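You operate a simulated robot arm through the tools that you are given. There is no shell and no other tool.

The job below is to be done with a simulated robot arm. You get a single attempt, and the scene is never put back.

JOB
Flatten the rucked felt in the store drawer.
Fine: open the drawer, lift the cream tidy tray out on to the counter, knead the felt flat, lay the tray back on its runners, shut the drawer; drop nothing on the floor. Where these are worked on the way, their far stop is far enough and under half their travel is too little: store drawer.

Only the result counts: the job must be done as asked and must still hold three seconds after the hand-in. Knocking over, shifting, dropping, spilling or breaking anything else fails it.

ROBOT AND FRAMES
A 6-joint arm with a four-finger gripper, fixed in place. Base frame: the origin is on the floor under the middle of its stand, x ahead of it, y to its left, z up. Units: mm, rad, N and s.
With the tool pointing down near the work surface it reaches from about 120 to 920 mm from the base axis. Its first joint turns from -2.897 to 2.897 rad. Payload 3.43 kg.
The tool frame sits at the grasp point between the pads (the TCP): z along the fingers, y along the line on which they close. The tips reach 30 mm beyond it. The gripper opens to 120 mm; its body begins 85 mm behind the TCP.
Orientation is that of the tool frame in the base frame, as [roll, pitch, yaw] about the fixed x, y, z axes, in that order (R = Rz(yaw) Ry(pitch) Rx(roll)). With the fingers straight down and closing along the base's y, the tool's x points along the base's -x, its y along +y and its z along -z.

CONTROLS
- The arm moves only by the tool move_arm. Its argument "series" is a list of rows, each a list of 7 numbers: the opening, from 0 (shut) to 1 (fully open), then the shift along the base's x, y, z in cm, then the turn, a rotation vector about the base's x, y, z in rad. In form: [[claw, dx, dy, dz, ax, ay, az], ...]. A call has 1 to 20 rows; each row shifts and turns the commanded pose from where the row before left it. Each row takes 0.2 s and may step no farther than 50 mm and 0.15 rad from the row before; otherwise, or with a gripper value out of range, the whole call is refused. A pose out of reach is approached as far as the arm can. The call stops where the force on the tool passes 40 N (or 10 N more than at its start, if that is more) or the arm is blocked; 0.2 s more then pass. Each finger travels about 136.2 mm/s and halts on what it meets, pressing with about 22 N; the grip force reading is that of the motor and also rises with nothing between the fingers. The clock runs only during rows and for 0.2 s after the last one: add rows that do not move to give the fingers time. It gives the time, the measured TCP pose, the force on the tool (base axes), the opening and the grip force at its end, in the units of the frame above (readings bear some noise), with the torque about the TCP (base axes, N m) and any sound that the robot's microphone picked up, and new pictures: "show" is both (left out), scene, wrist or none.
- Cameras (640 x 400 px; columns grow to the right, rows downward): "scene" is fixed at [49.2, 647.1, 1661.2]; the picture's right is [-0.70, -0.72, 0.00], its down [-0.34, 0.33, -0.88] and it looks along [0.63, -0.61, -0.47] (base axes); focal length 328 px, centre (320, 200). "wrist" rides on the gripper at [71, -17, -121] in the tool frame; the picture's right is [0.23, 0.97, 0.00], its down [-0.81, 0.19, -0.55] and it looks along [-0.54, 0.13, 0.83] (tool axes); focal length 275 px, centre (320, 200). There is no depth. A picture from a camera that has moved, and an enlarged one, comes with that camera's place and axes in the base frame and with its lens.
- lift_body(by): moves the trunk up (or, below 0, down) by that many mm; the arm rides with it, the base frame stays. It gives what a move gives, with no picture.
- inspect(camera, box): a new picture of the part [left, top, right, bottom] of that camera's present view, enlarged. No time passes.
- finish_job(): hands the job in; it is judged then, once.

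Nothing tells you positions but the pictures and the camera data. Unless the task says otherwise, let go and move clear before handing in.

The tools are called after "Request:" as a command line: name --pt "numbers of a row" for each row, then --argument value for the rest, lists and objects as JSON in quotes. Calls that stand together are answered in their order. move_arm: Moves the arm, as the interface text tells. Its arguments: {"type":"object","properties":{"series":{"type":"array","items":{"type":"array","items":{"type":"number"}}},"show":{"type":"string","enum":["both","scene","wrist","none"]}},"required":["series"]} The other tools are called the same way: lift_body (by) moves the trunk up or down; inspect (camera, box) takes an enlarged picture of a part of a camera's view; finish_job () hands the job in.

At the start:

```text
clock: 0.0
position: [473.7, -17.2, 1307.4]
ee_rot: [-3.141, 0.001, -3.141]
force: [-0.4, 0.1, 0.1]
wrist_torque: [0.03, -0.01, -0.01]
width: 119.8
grasp_force: 0.0
trunk travel left (down, up): [-250.0, 290.0]
```

scene: 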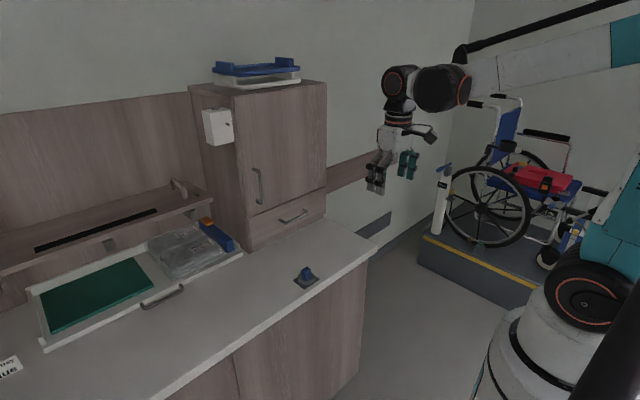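
wrist: 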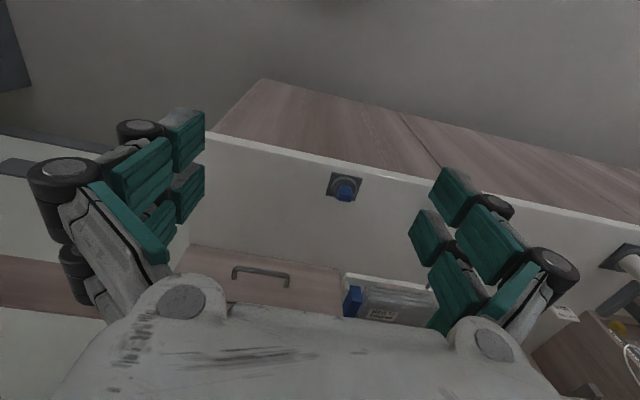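

I see a counter with a wooden cabinet (door and drawer below it), a white tray-like thing with a green mat and handle under a shelf, a blue knob on the counter, and a tray with blue handles on top of the cabinet. I'll take enlarged views first to work out which is the store drawer, where the cream tidy tray and the felt are.

Request:
inspect --camera "scene" --box '[0, 180, 260, 360]'

Request:
inspect --camera "scene" --box '[180, 40, 400, 180]'

Request:
inspect --camera "scene" --box '[200, 160, 400, 300]'

Request:
inspect --camera "wrist" --box '[160, 220, 460, 400]'

Request:
inspect --camera "wrist" --box '[480, 200, 640, 400]'

```text
2.22 times, centred on (130, 270) of scene
camera zoom: at [49.2, 647.1, 1661.2], right [-0.7, -0.72, 0.0], down [-0.34, 0.33, -0.88], along [0.63, -0.61, -0.47], focal length 729 px, centre (742, 44)
```

zoom: 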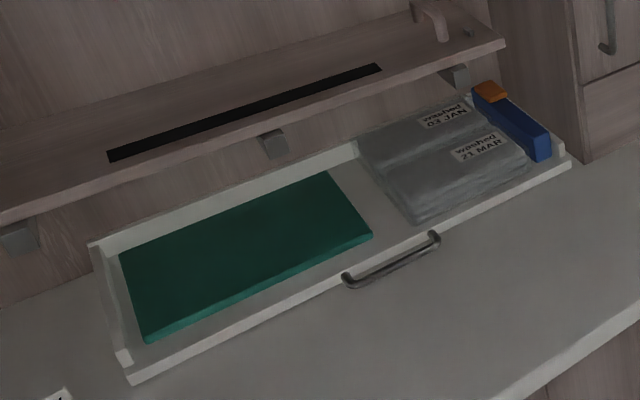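

```text
2.86 times, centred on (290, 110) of scene
camera zoom: at [49.2, 647.1, 1661.2], right [-0.7, -0.72, 0.0], down [-0.34, 0.33, -0.88], along [0.63, -0.61, -0.47], focal length 938 px, centre (406, 457)
```

zoom: 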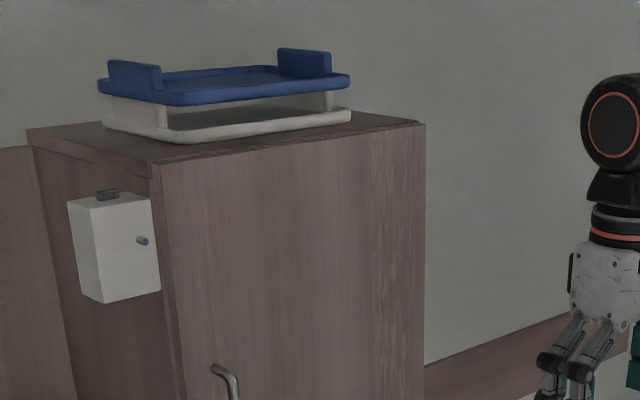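

```text
2.86 times, centred on (300, 230) of scene
camera zoom: at [49.2, 647.1, 1661.2], right [-0.7, -0.72, 0.0], down [-0.34, 0.33, -0.88], along [0.63, -0.61, -0.47], focal length 938 px, centre (377, 114)
```

zoom: 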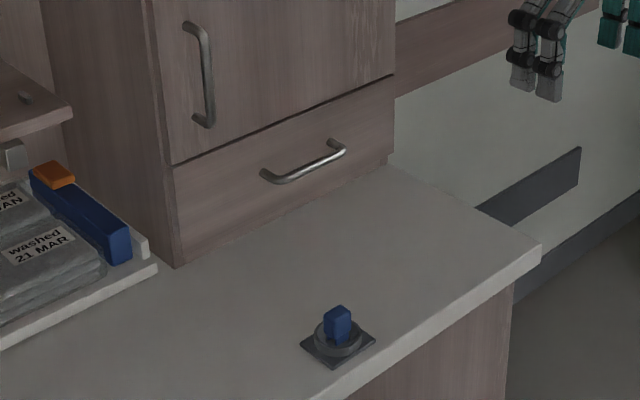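

```text
2.13 times, centred on (310, 310) of wrist
camera zoom: at [403.7, -32.5, 1428.0], right [-0.23, 0.97, 0.0], down [0.81, 0.19, 0.55], along [0.54, 0.13, -0.83], focal length 587 px, centre (341, -35)
```

zoom: 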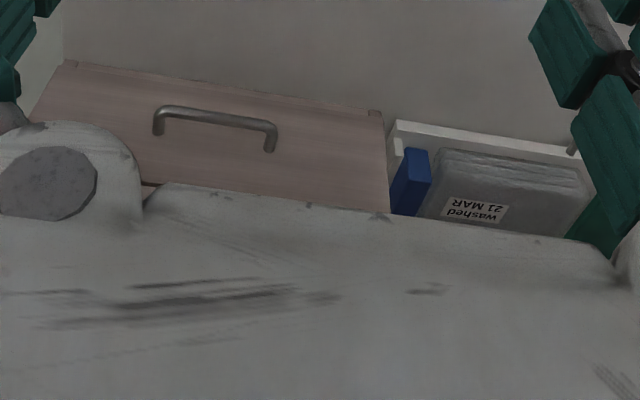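

```text
2.00 times, centred on (560, 300) of wrist
camera zoom: at [403.7, -32.5, 1428.0], right [-0.23, 0.97, 0.0], down [0.81, 0.19, 0.55], along [0.54, 0.13, -0.83], focal length 551 px, centre (-160, 0)
```

zoom: 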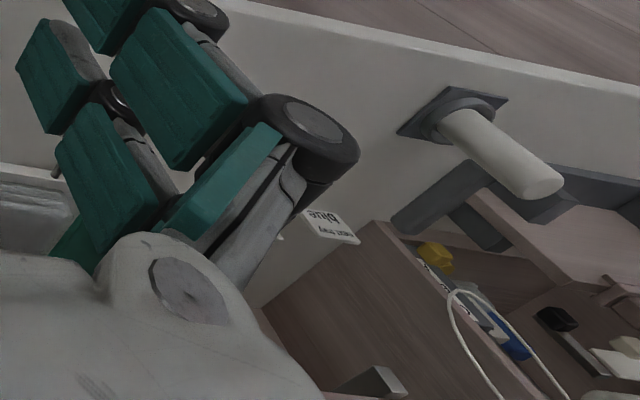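

The cabinet drawer with the bar handle sits around x≈850, y≈-50, z≈1030, and the counter top is around z≈900. I'll read the sign on the counter and look closer at the shelf unit before moving.

Request:
inspect --camera "scene" --box '[0, 320, 80, 400]'

Request:
inspect --camera "wrist" --box '[540, 290, 640, 370]'

Request:
inspect --camera "scene" --box '[240, 180, 340, 250]'

Request:
inspect --camera "scene" --box '[420, 80, 640, 300]'

Request:
inspect --camera "scene" --box '[190, 90, 290, 160]'

```text
5.00 times, centred on (40, 360) of scene
camera zoom: at [49.2, 647.1, 1661.2], right [-0.7, -0.72, 0.0], down [-0.34, 0.33, -0.88], along [0.63, -0.61, -0.47], focal length 1641 px, centre (1720, -600)
```

zoom: 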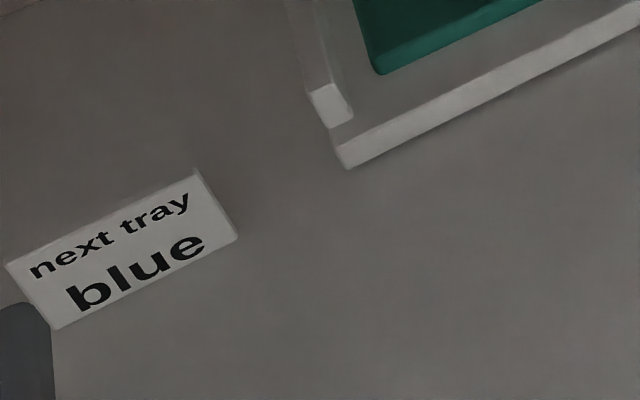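

```text
5.00 times, centred on (590, 330) of wrist
camera zoom: at [403.7, -32.5, 1428.0], right [-0.23, 0.97, 0.0], down [0.81, 0.19, 0.55], along [0.54, 0.13, -0.83], focal length 1376 px, centre (-1030, -450)
```

zoom: 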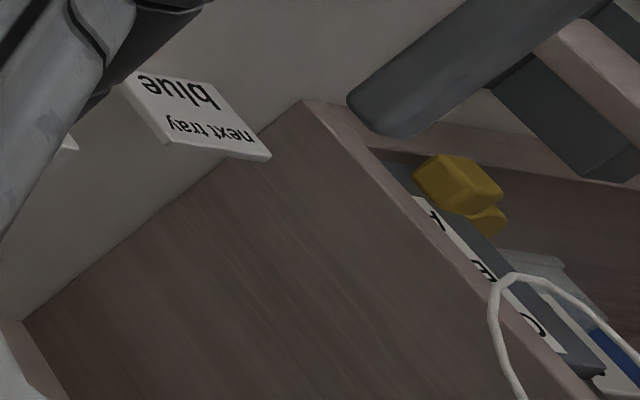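

```text
5.71 times, centred on (290, 215) of scene
camera zoom: at [49.2, 647.1, 1661.2], right [-0.7, -0.72, 0.0], down [-0.34, 0.33, -0.88], along [0.63, -0.61, -0.47], focal length 1875 px, centre (491, 114)
```

zoom: 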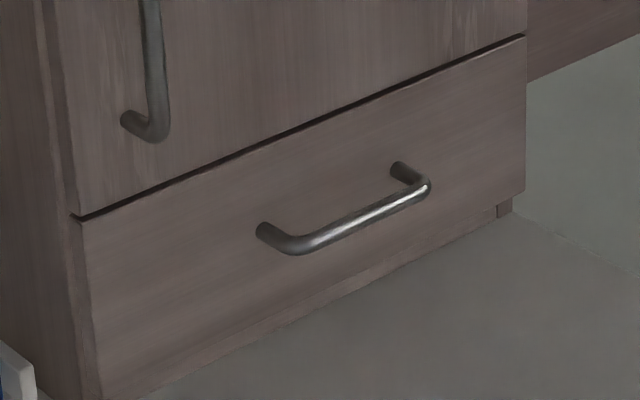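

```text
1.82 times, centred on (530, 190) of scene
camera zoom: at [49.2, 647.1, 1661.2], right [-0.7, -0.72, 0.0], down [-0.34, 0.33, -0.88], along [0.63, -0.61, -0.47], focal length 597 px, centre (-62, 218)
```

zoom: 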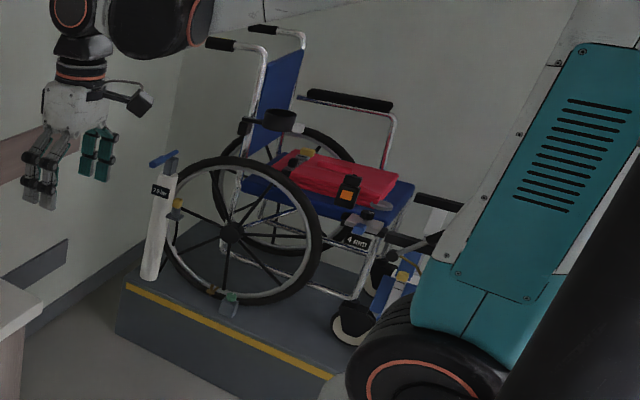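

```text
5.71 times, centred on (240, 125) of scene
camera zoom: at [49.2, 647.1, 1661.2], right [-0.7, -0.72, 0.0], down [-0.34, 0.33, -0.88], along [0.63, -0.61, -0.47], focal length 1875 px, centre (777, 629)
```

zoom: 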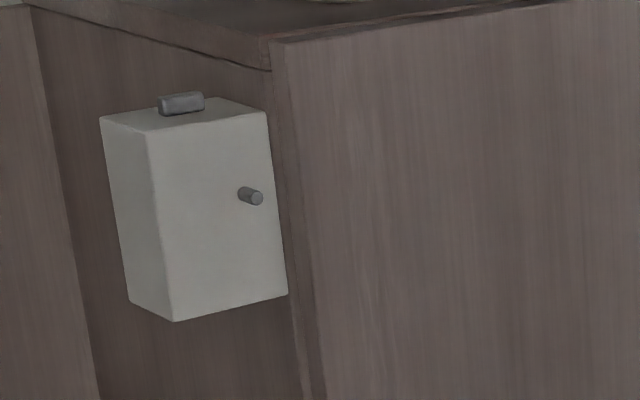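

The store drawer front appears to be at x≈937, y −239…147, z 920…1057, with its bar handle at about (898, −49, 1003). The counter runs from x≈645 to the cabinet at z≈905. I'll tilt the tool forward to look at the drawer and knob more closely.

Request:
move_arm --pt "1 -2 0 0 0 -0.14 0" --pt "1 -2 0 0 0 -0.14 0" --pt "1 -2 0 0 0 -0.14 0" --pt "1 -2 0 0 0 -0.14 0" --show "both"

```text
clock: 1.0
position: [392.9, -16.3, 1307.6]
ee_rot: [-3.14, 0.563, 3.142]
force: [-0.3, 0.9, 1.4]
wrist_torque: [-0.01, -0.01, -0.01]
width: 119.9
grasp_force: 0.0
trunk travel left (down, up): [-250.0, 290.0]
camera wrist: at [268.8, -32.6, 1371.5], right [-0.2, 0.97, -0.12], down [0.39, 0.19, 0.9], along [0.9, 0.13, -0.42], focal length 275 px, centre (320, 200)
```

scene: 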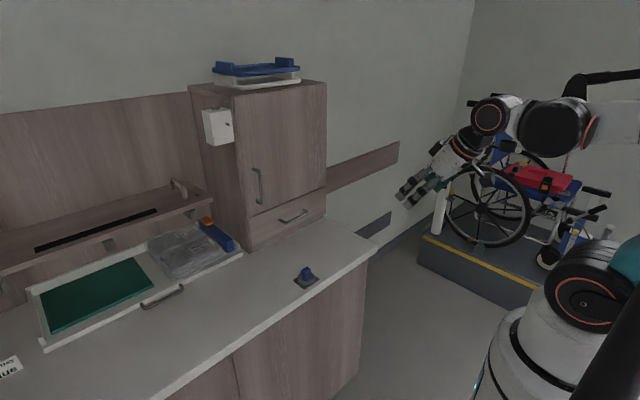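
wrist: 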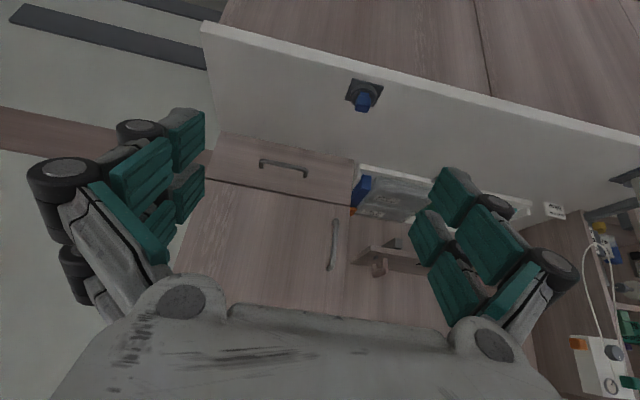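

The view is upside-down in the wrist camera, but the drawer, its handle and the blue knob are clear. I'll zoom on them.

Request:
inspect --camera "wrist" --box '[190, 110, 390, 235]'

Request:
inspect --camera "wrist" --box '[320, 60, 420, 125]'

Request:
inspect --camera "wrist" --box '[540, 180, 640, 400]'

Request:
inspect --camera "scene" --box '[270, 250, 350, 300]'

```text
3.20 times, centred on (290, 172) of wrist
camera zoom: at [268.8, -32.6, 1371.5], right [-0.2, 0.97, -0.12], down [0.39, 0.19, 0.9], along [0.9, 0.13, -0.42], focal length 881 px, centre (416, 288)
```

zoom: 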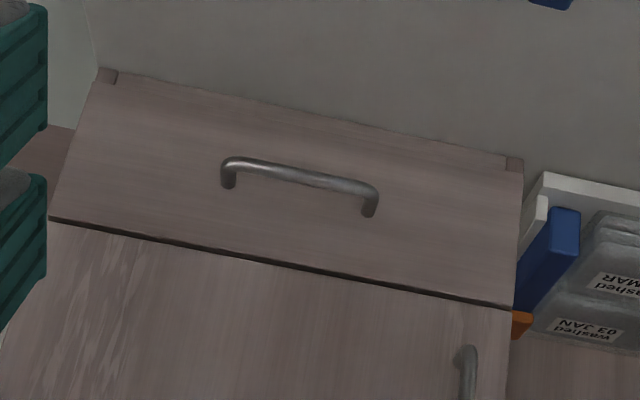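

```text
6.15 times, centred on (370, 92) of wrist
camera zoom: at [268.8, -32.6, 1371.5], right [-0.2, 0.97, -0.12], down [0.39, 0.19, 0.9], along [0.9, 0.13, -0.42], focal length 1694 px, centre (12, 862)
```

zoom: 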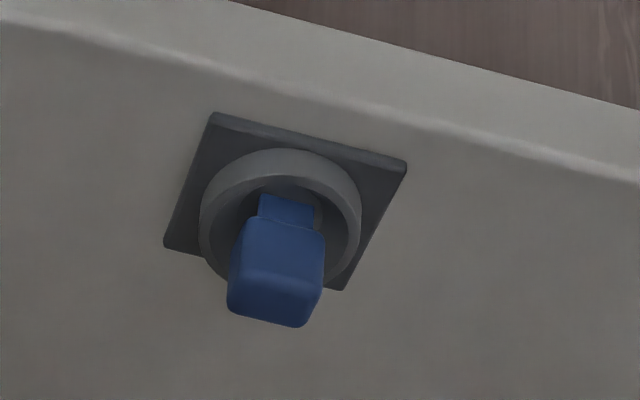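

```text
1.82 times, centred on (590, 290) of wrist
camera zoom: at [268.8, -32.6, 1371.5], right [-0.2, 0.97, -0.12], down [0.39, 0.19, 0.9], along [0.9, 0.13, -0.42], focal length 500 px, centre (-171, 36)
```

zoom: 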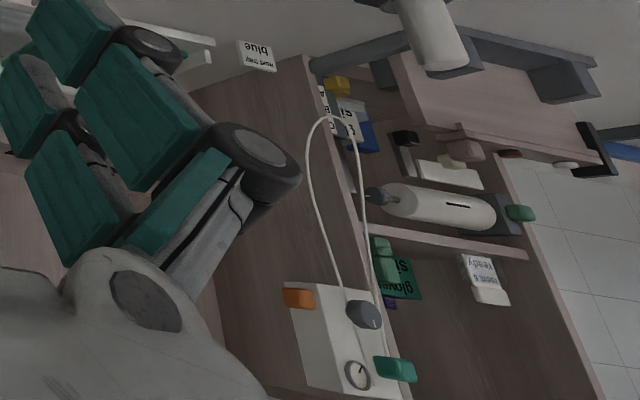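

```text
8.00 times, centred on (310, 275) of scene
camera zoom: at [49.2, 647.1, 1661.2], right [-0.7, -0.72, 0.0], down [-0.34, 0.33, -0.88], along [0.63, -0.61, -0.47], focal length 2625 px, centre (400, -400)
```

zoom: 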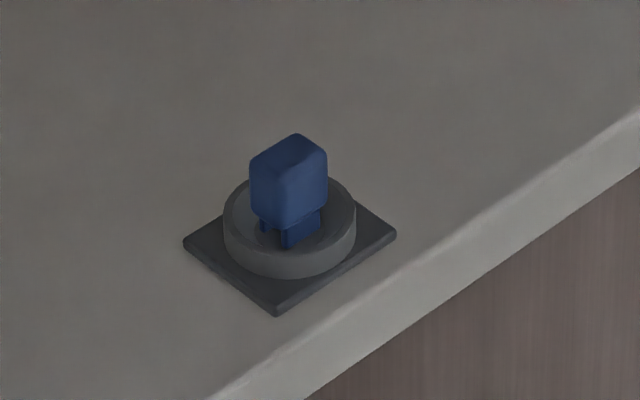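

The blue peg stands about 55 mm tall on the counter at about (691, 89), possibly close to the path of the drawer front, so I'll watch it. Next I'll turn the tool to point at the drawer (+x) with the fingers closing vertically.

Request:
move_arm --pt "1 3 -0.4 -1 0 -0.144 0" --pt "1 3 -0.4 -1 0 -0.144 0" --pt "1 3 -0.4 -1 0 -0.144 0" --pt "1 3 -0.4 -1 0 -0.144 0" --pt "1 3 -0.4 -1 0 -0.144 0" --pt "1 3 -0.4 -1 0 -0.144 0" --pt "1 3 -0.4 -1 0 -0.144 0" --show "both"

```text
clock: 2.6
position: [611.6, -44.4, 1270.6]
ee_rot: [-3.015, 1.548, -3.013]
force: [0.8, -0.6, 0.5]
wrist_torque: [0.02, 0.01, -0.01]
width: 119.9
grasp_force: 0.1
out of reach, approached as far as the arm can: row 6, 7
trunk travel left (down, up): [-250.0, 290.0]
camera wrist: at [491.1, -61.3, 1201.5], right [-0.01, 0.97, -0.23], down [-0.53, 0.19, 0.82], along [0.84, 0.13, 0.52], focal length 275 px, centre (320, 200)
```

scene: 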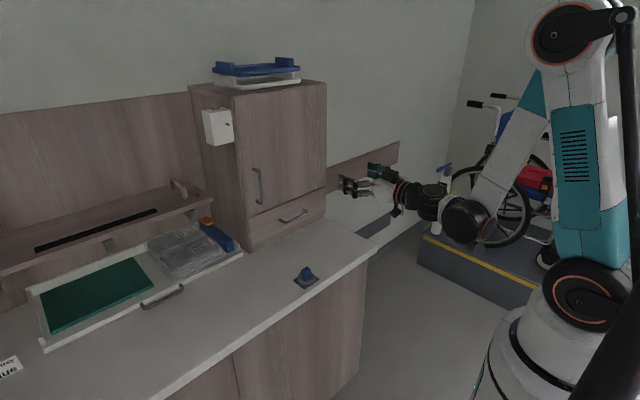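
wrist: 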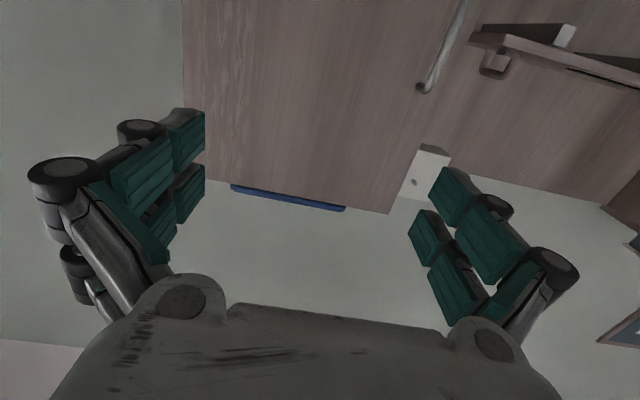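

The drawer-facing pose hit a reach limit as the forearm got steep; lowering the trunk should give the same arm shape at drawer height. I'll first roll the tool so the fingers close vertically, staying in reach.

Request:
move_arm --pt "1 1 0 1 0.1428 0 0" --pt "1 1 0 1 0.1428 0 0" --pt "1 1 0 1 0.1428 0 0" --pt "1 0 0 0 0.1428 0 0" --pt "1 0 0 0 0.1428 0 0" --pt "1 0 0 0 0.1428 0 0" --pt "1 0 0 0 0.1428 0 0" --pt "1 0 0 0 0.1428 0 0" --pt "1 0 0 0 0.1428 0 0" --pt "1 0 0 0 0.1428 0 0" --pt "1 0 0 0 0.1428 0 0" --show "both"

```text
clock: 5.0
position: [642.3, -45.5, 1299.9]
ee_rot: [1.571, -0.003, 1.574]
force: [-0.1, -1.5, -0.3]
wrist_torque: [0.03, 0.02, 0.02]
width: 119.9
grasp_force: 0.1
trunk travel left (down, up): [-250.0, 290.0]
camera wrist: at [523.0, 26.9, 1284.0], right [0.0, 0.23, 0.97], down [-0.55, -0.81, 0.19], along [0.84, -0.54, 0.13], focal length 275 px, centre (320, 200)
```

scene: 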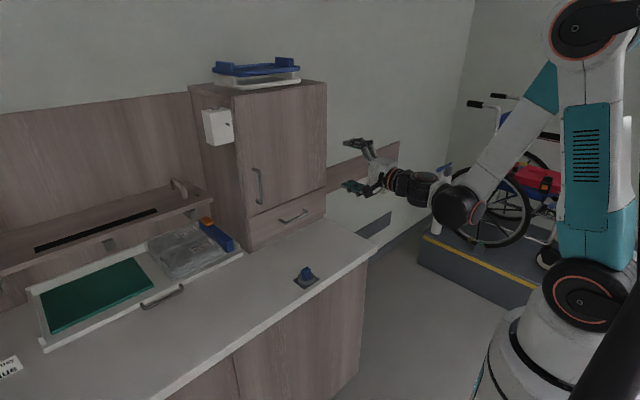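
wrist: 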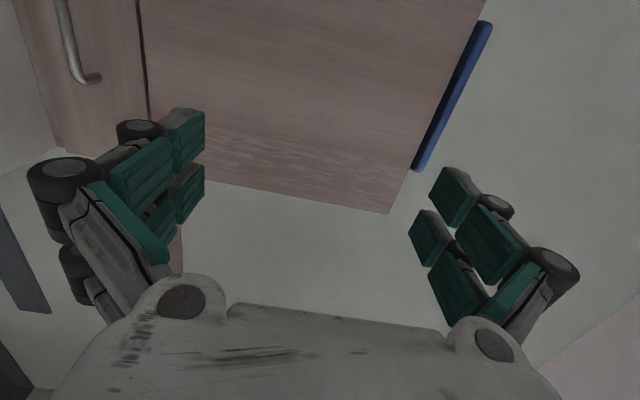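

The tool now faces the cabinet at z≈1300 with the fingers opening vertically. I'll lower the trunk 250 mm so the gripper comes to about z≈1050.

Request:
lift_body --by -250

```text
clock: 7.6
position: [643.2, -44.3, 1050.7]
ee_rot: [1.571, 0.0, 1.573]
force: [0.1, 0.6, -0.4]
wrist_torque: [-0.01, 0.01, -0.01]
width: 119.8
grasp_force: 0.0
trunk travel left (down, up): [0.0, 540.0]
```

Gripper is at z≈1051. I'll move forward to x≈790, aligning with the handle at y≈-49, z≈1003, then check with pictures.

Request:
move_arm --pt "0.8 3 0 -1 0 0 0" --pt "0.8 3 -0.5 -1 0 0 0" --pt "0.8 3 0 -1 0 0 0" --pt "0.8 3 0 -1 0 0 0" --pt "0.8 3 0 -0.7 0 0 0" --show "both"

```text
clock: 8.8
position: [792.5, -50.0, 1002.8]
ee_rot: [1.571, 0.0, 1.574]
force: [0.5, 0.7, -0.2]
wrist_torque: [-0.01, 0.03, 0.02]
width: 95.9
grasp_force: 0.0
trunk travel left (down, up): [0.0, 540.0]
camera wrist: at [673.0, 21.8, 986.4], right [0.0, 0.23, 0.97], down [-0.55, -0.81, 0.19], along [0.83, -0.54, 0.13], focal length 275 px, centre (320, 200)
```

scene: 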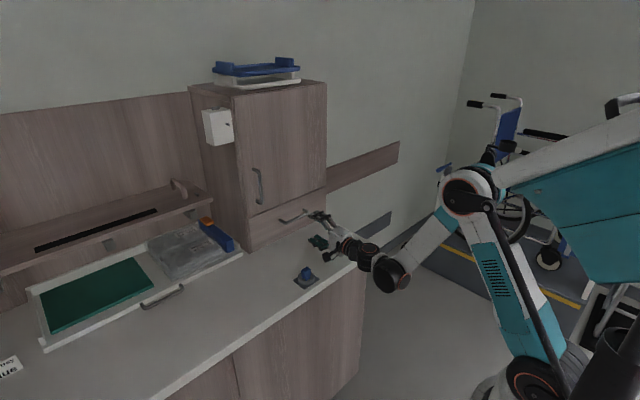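
wrist: 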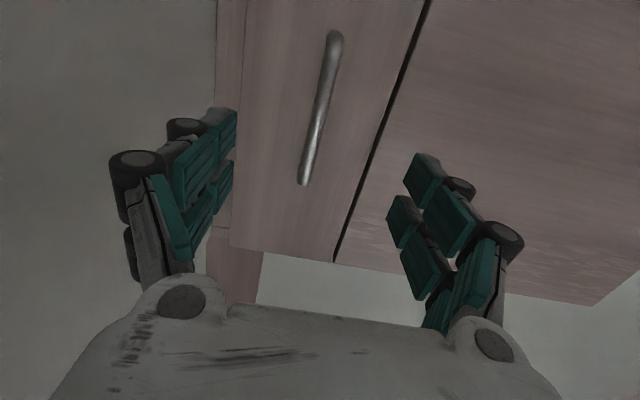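

The handle bar lines up with the tool axis (z≈1001). I'll advance 92 mm so the bar is between the pads, then close.

Request:
move_arm --pt "0.8 3 0 0 0 0 0" --pt "0.8 3 0 0 0 0 0" --pt "0.8 2 0 0 0 0 0" --pt "0.8 1.2 0 0 0 0 0" --show "both"

```text
clock: 9.8
position: [883.3, -49.8, 1003.5]
ee_rot: [1.572, 0.0, 1.573]
force: [0.2, 0.0, -0.2]
wrist_torque: [-0.04, 0.01, -0.01]
width: 96.0
grasp_force: 0.1
trunk travel left (down, up): [0.0, 540.0]
camera wrist: at [763.6, 22.3, 986.9], right [0.0, 0.23, 0.97], down [-0.55, -0.81, 0.19], along [0.84, -0.54, 0.13], focal length 275 px, centre (320, 200)
```

scene: 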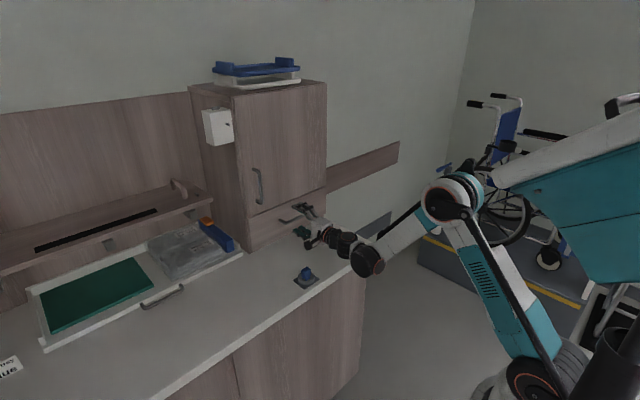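
wrist: 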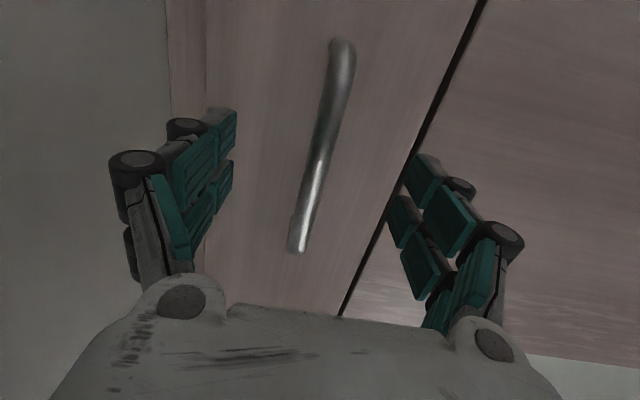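

The bar sits between the fingers. I'll nudge forward 8 mm and close on it.

Request:
move_arm --pt "0.8 0.8 0 0 0 0 0" --pt "0.4 0 0 0 0 0 0" --pt "0.0 0 0 0 0 0 0" --pt "0.0 0 0 0 0 0 0" --pt "0.0 0 0 0 0 0 0" --show "both"

```text
clock: 10.8
position: [892.4, -49.2, 1001.3]
ee_rot: [1.572, 0.002, 1.573]
force: [-2.3, -0.9, -23.6]
wrist_torque: [0.11, 0.11, 0.12]
width: 11.8
grasp_force: 44.4
trunk travel left (down, up): [0.0, 540.0]
stopped in row 4: the force on the tool passed its limit at 42 N (the readings are from after the stop); the commanded pose is now the measured one
camera wrist: at [772.6, 22.5, 984.2], right [0.0, 0.23, 0.97], down [-0.55, -0.81, 0.19], along [0.84, -0.53, 0.13], focal length 275 px, centre (320, 200)
```

scene: 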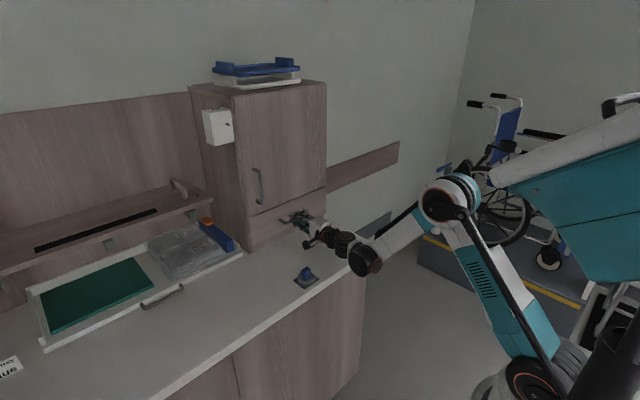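
wrist: 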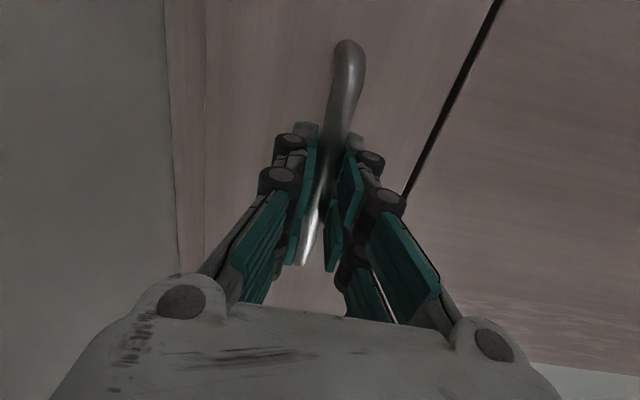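

The bar is gripped (11.8 mm). The tool is a few mm too high (handle pushes it down), so I'll ease down 3 mm and start a slow pull.

Request:
move_arm --pt "0.0 0 0 -0.15 0 0 0" --pt "0.0 0 0 -0.15 0 0 0" --show "none"

```text
clock: 11.4
position: [893.4, -48.3, 1000.5]
ee_rot: [1.571, 0.002, 1.573]
force: [2.3, 0.7, 1.0]
wrist_torque: [0.15, 0.01, -0.42]
width: 11.9
grasp_force: 45.0
trunk travel left (down, up): [0.0, 540.0]
```

Forces are relaxed now. I'll pull along -x in small steps and watch the force.

Request:
move_arm --pt "0.0 -0.5 0 0 0 0 0" --pt "0.0 -1 0 0 0 0 0" --pt "0.0 -1 0 0 0 0 0" --pt "0.0 -1 0 0 0 0 0" --show "both"

```text
clock: 12.4
position: [855.4, -49.6, 999.8]
ee_rot: [1.571, 0.002, 1.574]
force: [1.4, 0.0, 12.3]
wrist_torque: [0.12, -0.1, -0.34]
width: 11.6
grasp_force: 44.9
trunk travel left (down, up): [0.0, 540.0]
camera wrist: at [735.3, 22.5, 983.8], right [0.0, 0.23, 0.97], down [-0.55, -0.81, 0.19], along [0.83, -0.54, 0.13], focal length 275 px, centre (320, 200)
```

scene: 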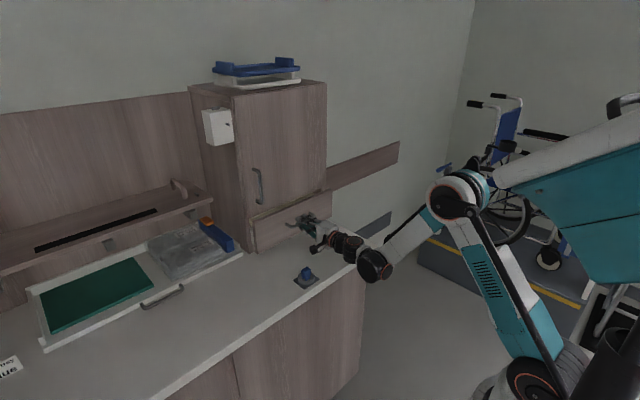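
wrist: 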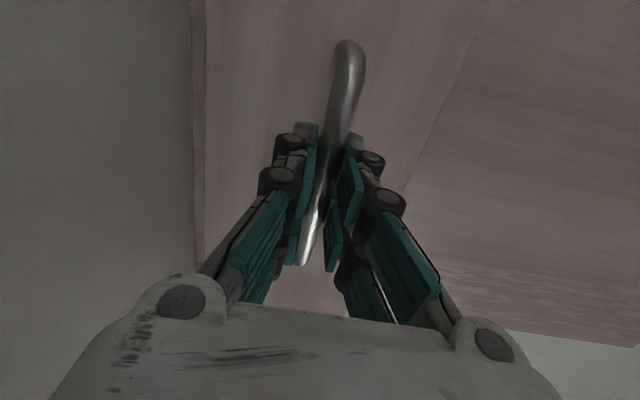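

The drawer slides out freely. I'll continue to about 140 mm of travel and check clearance to the blue peg.

Request:
move_arm --pt "0.0 -1.2 0 0.1 0 0 0" --pt "0.0 -1.5 0 0 0 0 0" --pt "0.0 -1.5 0 0 0 0 0" --pt "0.0 -1.5 0 0 0 0 0" --pt "0.0 -1.5 0 0 0 0 0" --pt "0.0 -1.5 0 0 0 0 0" --pt "0.0 -1.5 0 0 0 0 0" --show "both"

Request:
inspect --camera "scene" --box '[220, 160, 420, 300]'

```text
clock: 14.0
position: [754.2, -48.4, 1001.5]
ee_rot: [1.571, -0.002, 1.573]
force: [-1.8, -7.0, 3.4]
wrist_torque: [0.05, -0.01, 0.19]
width: 11.8
grasp_force: 45.2
trunk travel left (down, up): [0.0, 540.0]
camera wrist: at [633.4, 22.6, 983.9], right [0.0, 0.23, 0.97], down [-0.55, -0.81, 0.19], along [0.83, -0.54, 0.13], focal length 275 px, centre (320, 200)
```

scene: 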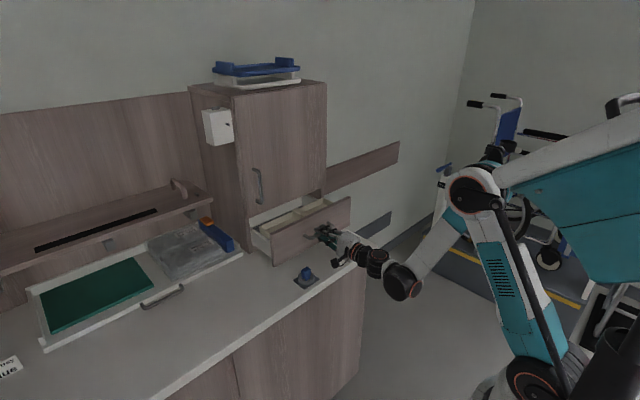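
wrist: 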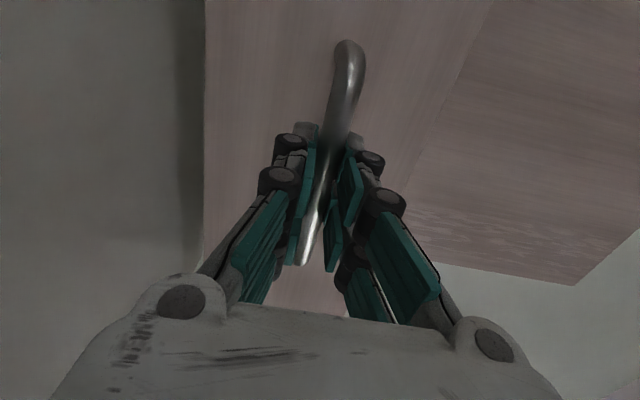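

```text
2.86 times, centred on (320, 230) of scene
camera zoom: at [49.2, 647.1, 1661.2], right [-0.7, -0.72, 0.0], down [-0.34, 0.33, -0.88], along [0.63, -0.61, -0.47], focal length 938 px, centre (320, 114)
```

zoom: 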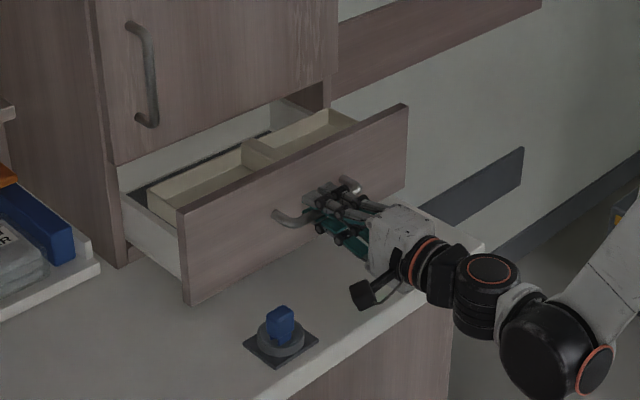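

Drawer is out about 139 mm; the cream two-compartment tray is visible inside. I'll keep pulling in small steps up to about 195 mm, watching for the end stop and keeping short of the blue peg (x≈703).

Request:
move_arm --pt "0.0 -1 0 0 0 0 0" --pt "0.0 -1 0 0 0 0 0" --pt "0.0 -1 0 0 0 0 0" --pt "0.0 -1 0 0 0 0 0" --pt "0.0 -1 0 0 0 0 0" --show "both"

Request:
inspect --camera "scene" --box '[220, 160, 420, 300]'

```text
clock: 15.2
position: [703.1, -49.5, 1000.2]
ee_rot: [1.571, 0.002, 1.573]
force: [0.9, -6.0, -5.6]
wrist_torque: [0.09, 0.01, 0.2]
width: 11.9
grasp_force: 44.6
trunk travel left (down, up): [0.0, 540.0]
camera wrist: at [583.4, 22.4, 984.0], right [0.0, 0.23, 0.97], down [-0.55, -0.81, 0.19], along [0.84, -0.53, 0.13], focal length 275 px, centre (320, 200)
```

scene: 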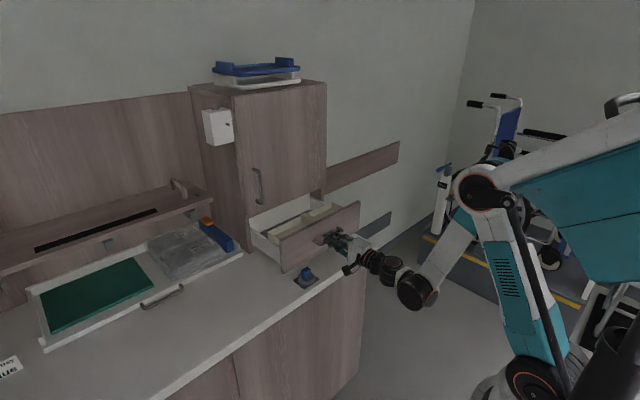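
wrist: 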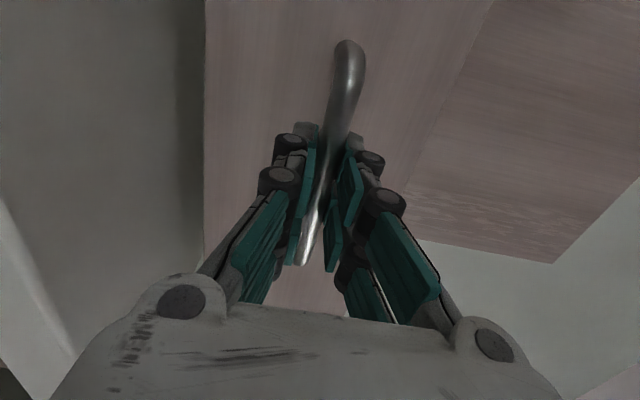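

```text
2.86 times, centred on (320, 230) of scene
camera zoom: at [49.2, 647.1, 1661.2], right [-0.7, -0.72, 0.0], down [-0.34, 0.33, -0.88], along [0.63, -0.61, -0.47], focal length 938 px, centre (320, 114)
```

zoom: 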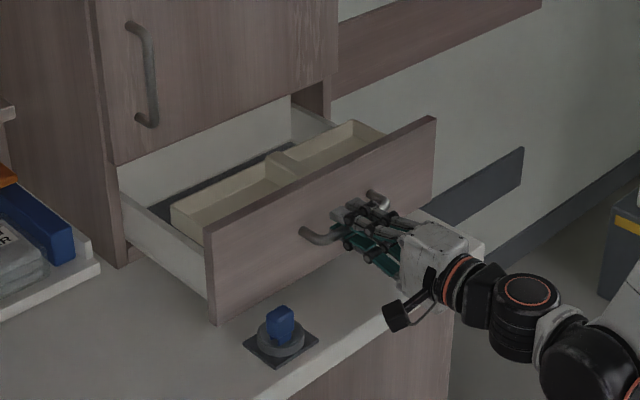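

Front face now at about x≈747, still clear of the peg. I'll pull 25 mm more in fine steps and check the peg gap.

Request:
move_arm --pt "0.0 -0.6 0 0 0 0 0" --pt "0.0 -0.6 0 0 0 0 0" --pt "0.0 -0.6 0 0 0 0 0" --pt "0.0 -0.6 0 0 0 0 0" --show "scene"

Request:
inspect --camera "scene" --box '[250, 200, 370, 300]'

```text
clock: 15.6
position: [701.3, -48.3, 1000.4]
ee_rot: [1.572, -0.001, 1.573]
force: [12.7, -4.2, 0.6]
wrist_torque: [0.07, -0.02, 0.71]
width: 12.0
grasp_force: 44.8
trunk travel left (down, up): [0.0, 540.0]
stopped in row 2: the force on the tool passed its limit at 47 N (the readings are from after the stop); the commanded pose is now the measured one
```

scene: 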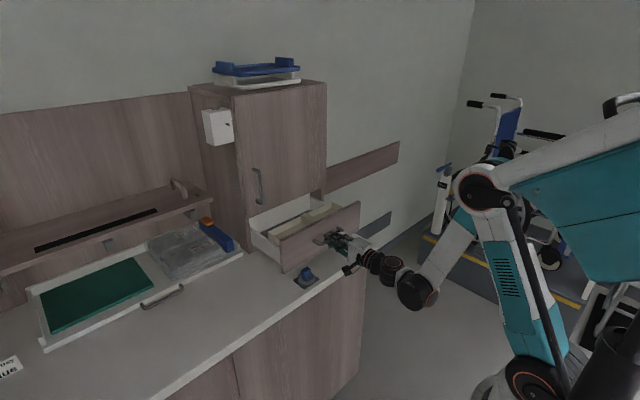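

```text
4.00 times, centred on (310, 250) of scene
camera zoom: at [49.2, 647.1, 1661.2], right [-0.7, -0.72, 0.0], down [-0.34, 0.33, -0.88], along [0.63, -0.61, -0.47], focal length 1312 px, centre (360, 0)
```

zoom: 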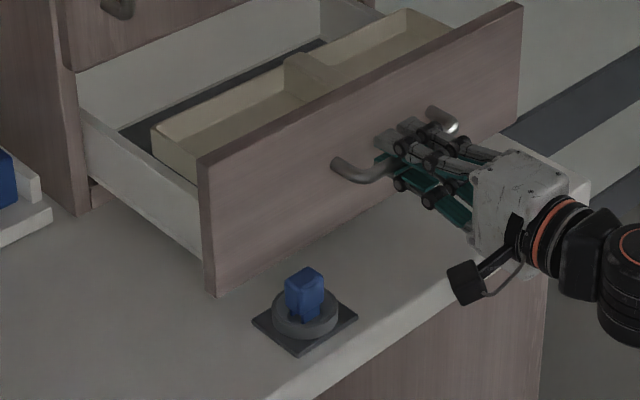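

The end stop was reached at about 192 mm of travel, well clear of the peg. I'll release the handle and back straight off.

Request:
move_arm --pt "0.3 0 0 0 0 0 0" --pt "0.5 0 0 0 0 0 0" --pt "0.5 0 0 0 0 0 0" --pt "0.5 -2 0 0 0 0 0" --pt "0.5 -3 0 0 0 0 0" --pt "0.5 -3 0 0 0 0 0" --show "both"

```text
clock: 17.0
position: [627.5, -51.2, 1017.9]
ee_rot: [1.573, 0.0, 1.573]
force: [0.4, 0.4, -0.1]
wrist_torque: [-0.01, 0.0, 0.01]
width: 60.1
grasp_force: 0.0
out of reach, approached as far as the arm can: row 5, 6
trunk travel left (down, up): [0.0, 540.0]
camera wrist: at [507.2, 21.9, 1002.0], right [0.0, 0.23, 0.97], down [-0.55, -0.81, 0.19], along [0.84, -0.53, 0.12], focal length 275 px, centre (320, 200)
```

scene: 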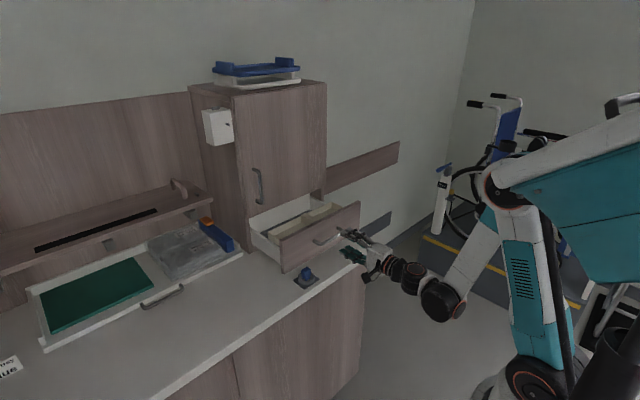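
wrist: 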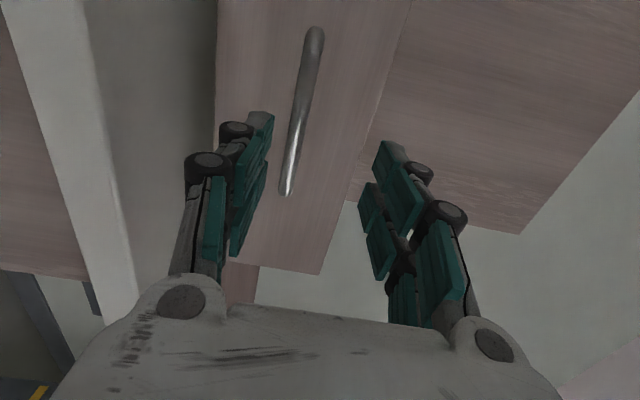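

The gripper is clear of the handle. I'll raise the trunk 250 mm, then turn the tool down over the drawer to look at the tray.

Request:
lift_body --by 280

```text
clock: 19.8
position: [627.4, -50.1, 1298.6]
ee_rot: [1.575, 0.001, 1.574]
force: [-0.5, -0.2, -0.4]
wrist_torque: [0.04, -0.01, 0.02]
width: 60.0
grasp_force: 0.1
trunk travel left (down, up): [-280.0, 260.0]
```

I'll pitch the tool down toward the drawer in steps.

Request:
move_arm --pt "0.5 1 0 0.5 0 0.143 0" --pt "0.5 1 0 0.5 0 0.143 0" --pt "0.5 1 0 0.5 0 0.143 0" --pt "0.5 1 0 0.5 0 0.143 0" --pt "0.5 1 0 0.5 0 0.143 0" --pt "0.5 1 0 0.5 0 0.143 0" --pt "0.5 1 0 0.5 0 0.143 0" --pt "0.5 0 0 0 0 0.143 0" --pt "0.5 0 0 0 0 0.143 0" --pt "0.5 0 0 0 0 0.143 0" --pt "0.5 0 0 0 0 0.141 0" --show "both"

Request:
inspect --camera "scene" --box '[220, 160, 400, 290]'

```text
clock: 22.2
position: [698.8, -49.4, 1332.7]
ee_rot: [-3.138, -0.004, 1.573]
force: [-0.3, -0.6, -1.3]
wrist_torque: [0.0, 0.02, 0.03]
width: 59.9
grasp_force: 0.1
trunk travel left (down, up): [-280.0, 260.0]
camera wrist: at [683.0, 22.3, 1454.0], right [0.97, 0.23, -0.01], down [0.2, -0.81, 0.55], along [0.12, -0.54, -0.84], focal length 275 px, centre (320, 200)
```

scene: 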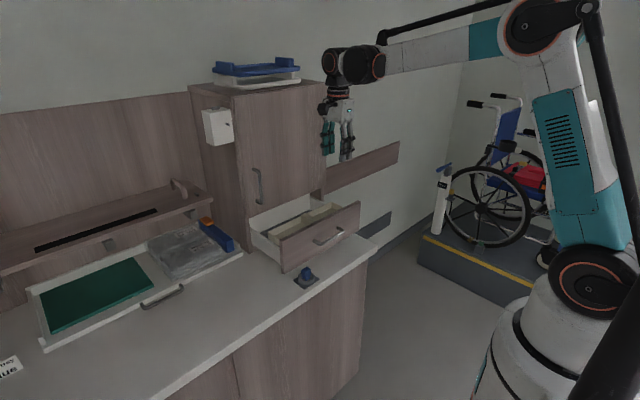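
wrist: 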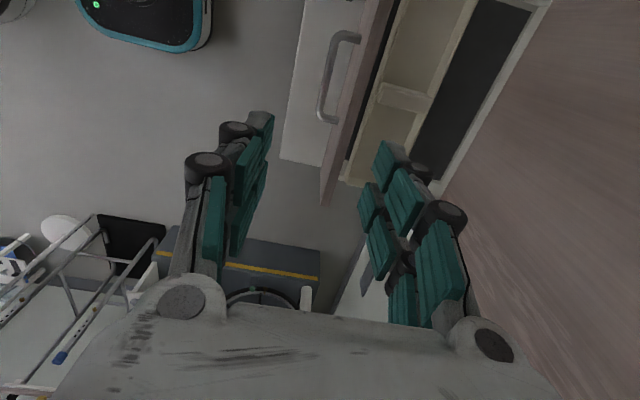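

```text
3.08 times, centred on (310, 225) of scene
camera zoom: at [49.2, 647.1, 1661.2], right [-0.7, -0.72, 0.0], down [-0.34, 0.33, -0.88], along [0.63, -0.61, -0.47], focal length 1010 px, centre (351, 123)
```

zoom: 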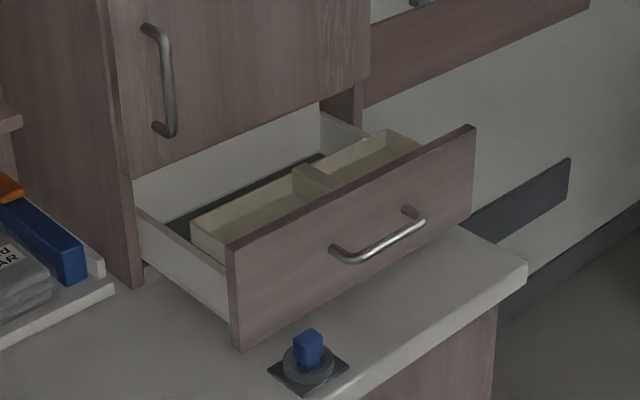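

The tray is a cream two-compartment box with a central divider sitting at the front of the drawer, with dark felt showing behind. I'll yaw back so the fingers close along y (for gripping the divider) and move over to view it.

Request:
move_arm --pt "0.5 0.6 0 -1.2 0 0 0.1428" --pt "0.5 0.6 0 -1.2 0 0 0.1428" --pt "0.5 0.6 0 -1.2 0 0 0.1428" --pt "0.5 0.6 0 -1.2 0 0 0.1428" --pt "0.5 0.6 0 -1.2 0 0 0.1428" --pt "0.5 0.6 0 -1.2 0 0 0.1428" --pt "0.5 0.6 0 -1.2 0 0 0.1428" --pt "0.5 0.6 0 -1.2 0 0 0.1428" --pt "0.5 0.6 0 -1.2 0 0 0.1428" --pt "0.5 0.6 0 -1.2 0 0 0.1428" --pt "0.5 0.6 0 -1.2 0 0 0.1408" --show "both"

Request:
inspect --camera "wrist" --box '[160, 0, 480, 300]'

```text
clock: 24.6
position: [763.6, -49.9, 1201.4]
ee_rot: [-3.139, -0.004, -3.14]
force: [-0.1, 0.0, -0.6]
wrist_torque: [0.0, 0.01, 0.0]
width: 60.0
grasp_force: 0.1
trunk travel left (down, up): [-280.0, 260.0]
camera wrist: at [694.3, -66.2, 1323.1], right [-0.23, 0.97, 0.0], down [0.81, 0.19, 0.55], along [0.53, 0.13, -0.84], focal length 275 px, centre (320, 200)
```

scene: 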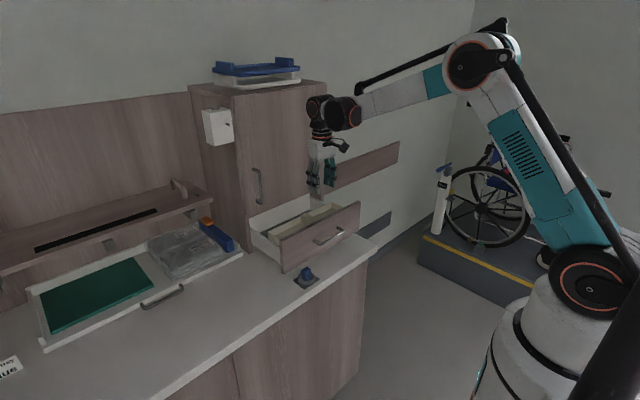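
wrist: 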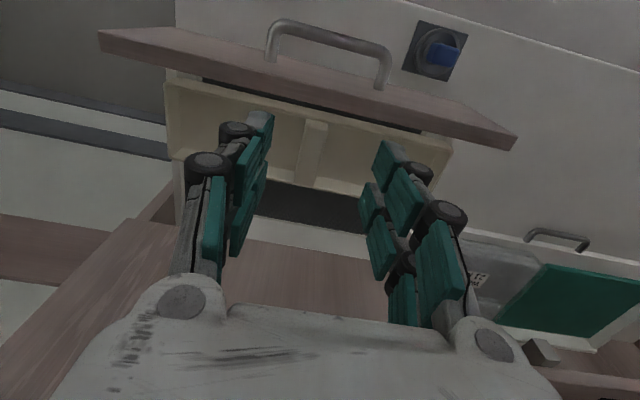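

```text
1.33 times, centred on (320, 150) of wrist
camera zoom: at [694.3, -66.2, 1323.1], right [-0.23, 0.97, 0.0], down [0.81, 0.19, 0.55], along [0.53, 0.13, -0.84], focal length 367 px, centre (320, 267)
```

zoom: 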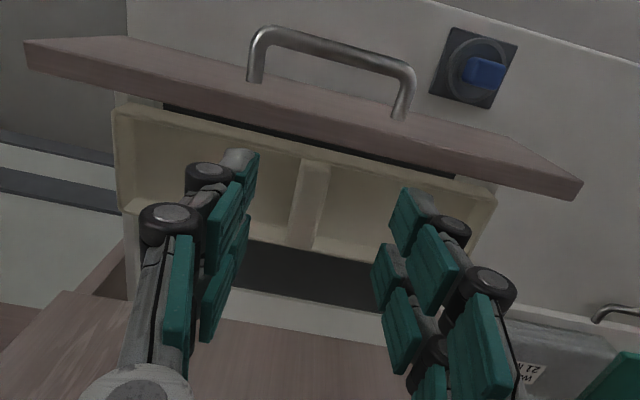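

Let me zoom in on the tray in the scene view to triangulate the rim and divider.

Request:
inspect --camera "scene" --box '[240, 185, 370, 275]'

Request:
inspect --camera "wrist" --box '[150, 60, 390, 220]'

```text
4.44 times, centred on (305, 230) of scene
camera zoom: at [49.2, 647.1, 1661.2], right [-0.7, -0.72, 0.0], down [-0.34, 0.33, -0.88], along [0.63, -0.61, -0.47], focal length 1458 px, centre (387, 67)
```

zoom: 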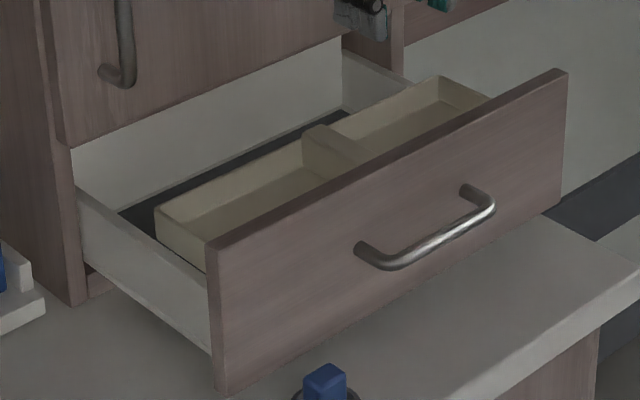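

```text
2.50 times, centred on (270, 140) of wrist
camera zoom: at [694.3, -66.2, 1323.1], right [-0.23, 0.97, 0.0], down [0.81, 0.19, 0.55], along [0.53, 0.13, -0.84], focal length 688 px, centre (445, 350)
```

zoom: 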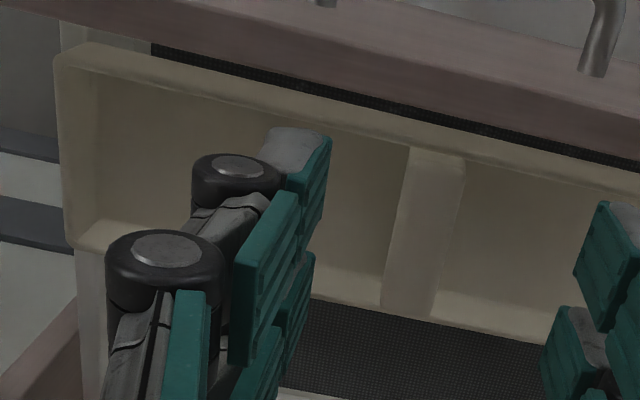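

The tray spans roughly x 776–862, y −198…100, rim z≈1037, with a 25 mm-wide centre divider at y≈-47. I'll check the finger geometry in the wrist view to be sure the fingers fit inside the compartments.

Request:
inspect --camera "wrist" --box '[170, 90, 310, 260]'

Request:
inspect --camera "wrist" --box '[340, 110, 490, 300]'

```text
2.35 times, centred on (240, 175) of wrist
camera zoom: at [694.3, -66.2, 1323.1], right [-0.23, 0.97, 0.0], down [0.81, 0.19, 0.55], along [0.53, 0.13, -0.84], focal length 648 px, centre (508, 259)
```

zoom: 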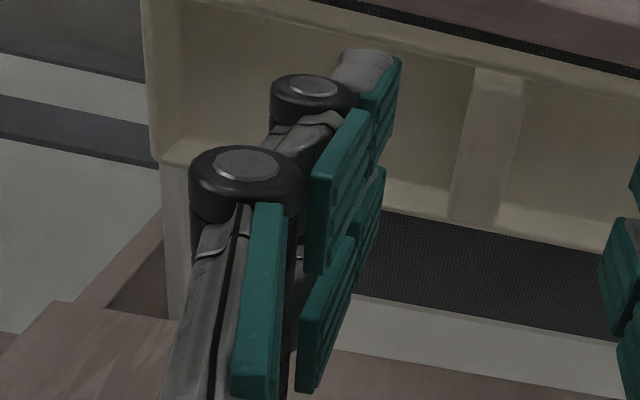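

```text
2.11 times, centred on (415, 205) of wrist
camera zoom: at [694.3, -66.2, 1323.1], right [-0.23, 0.97, 0.0], down [0.81, 0.19, 0.55], along [0.53, 0.13, -0.84], focal length 580 px, centre (120, 190)
```

zoom: 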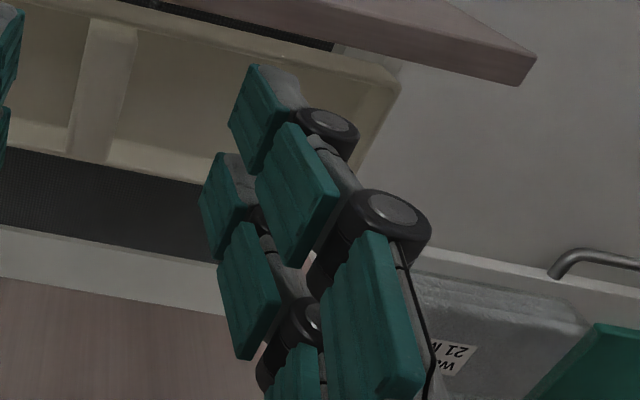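

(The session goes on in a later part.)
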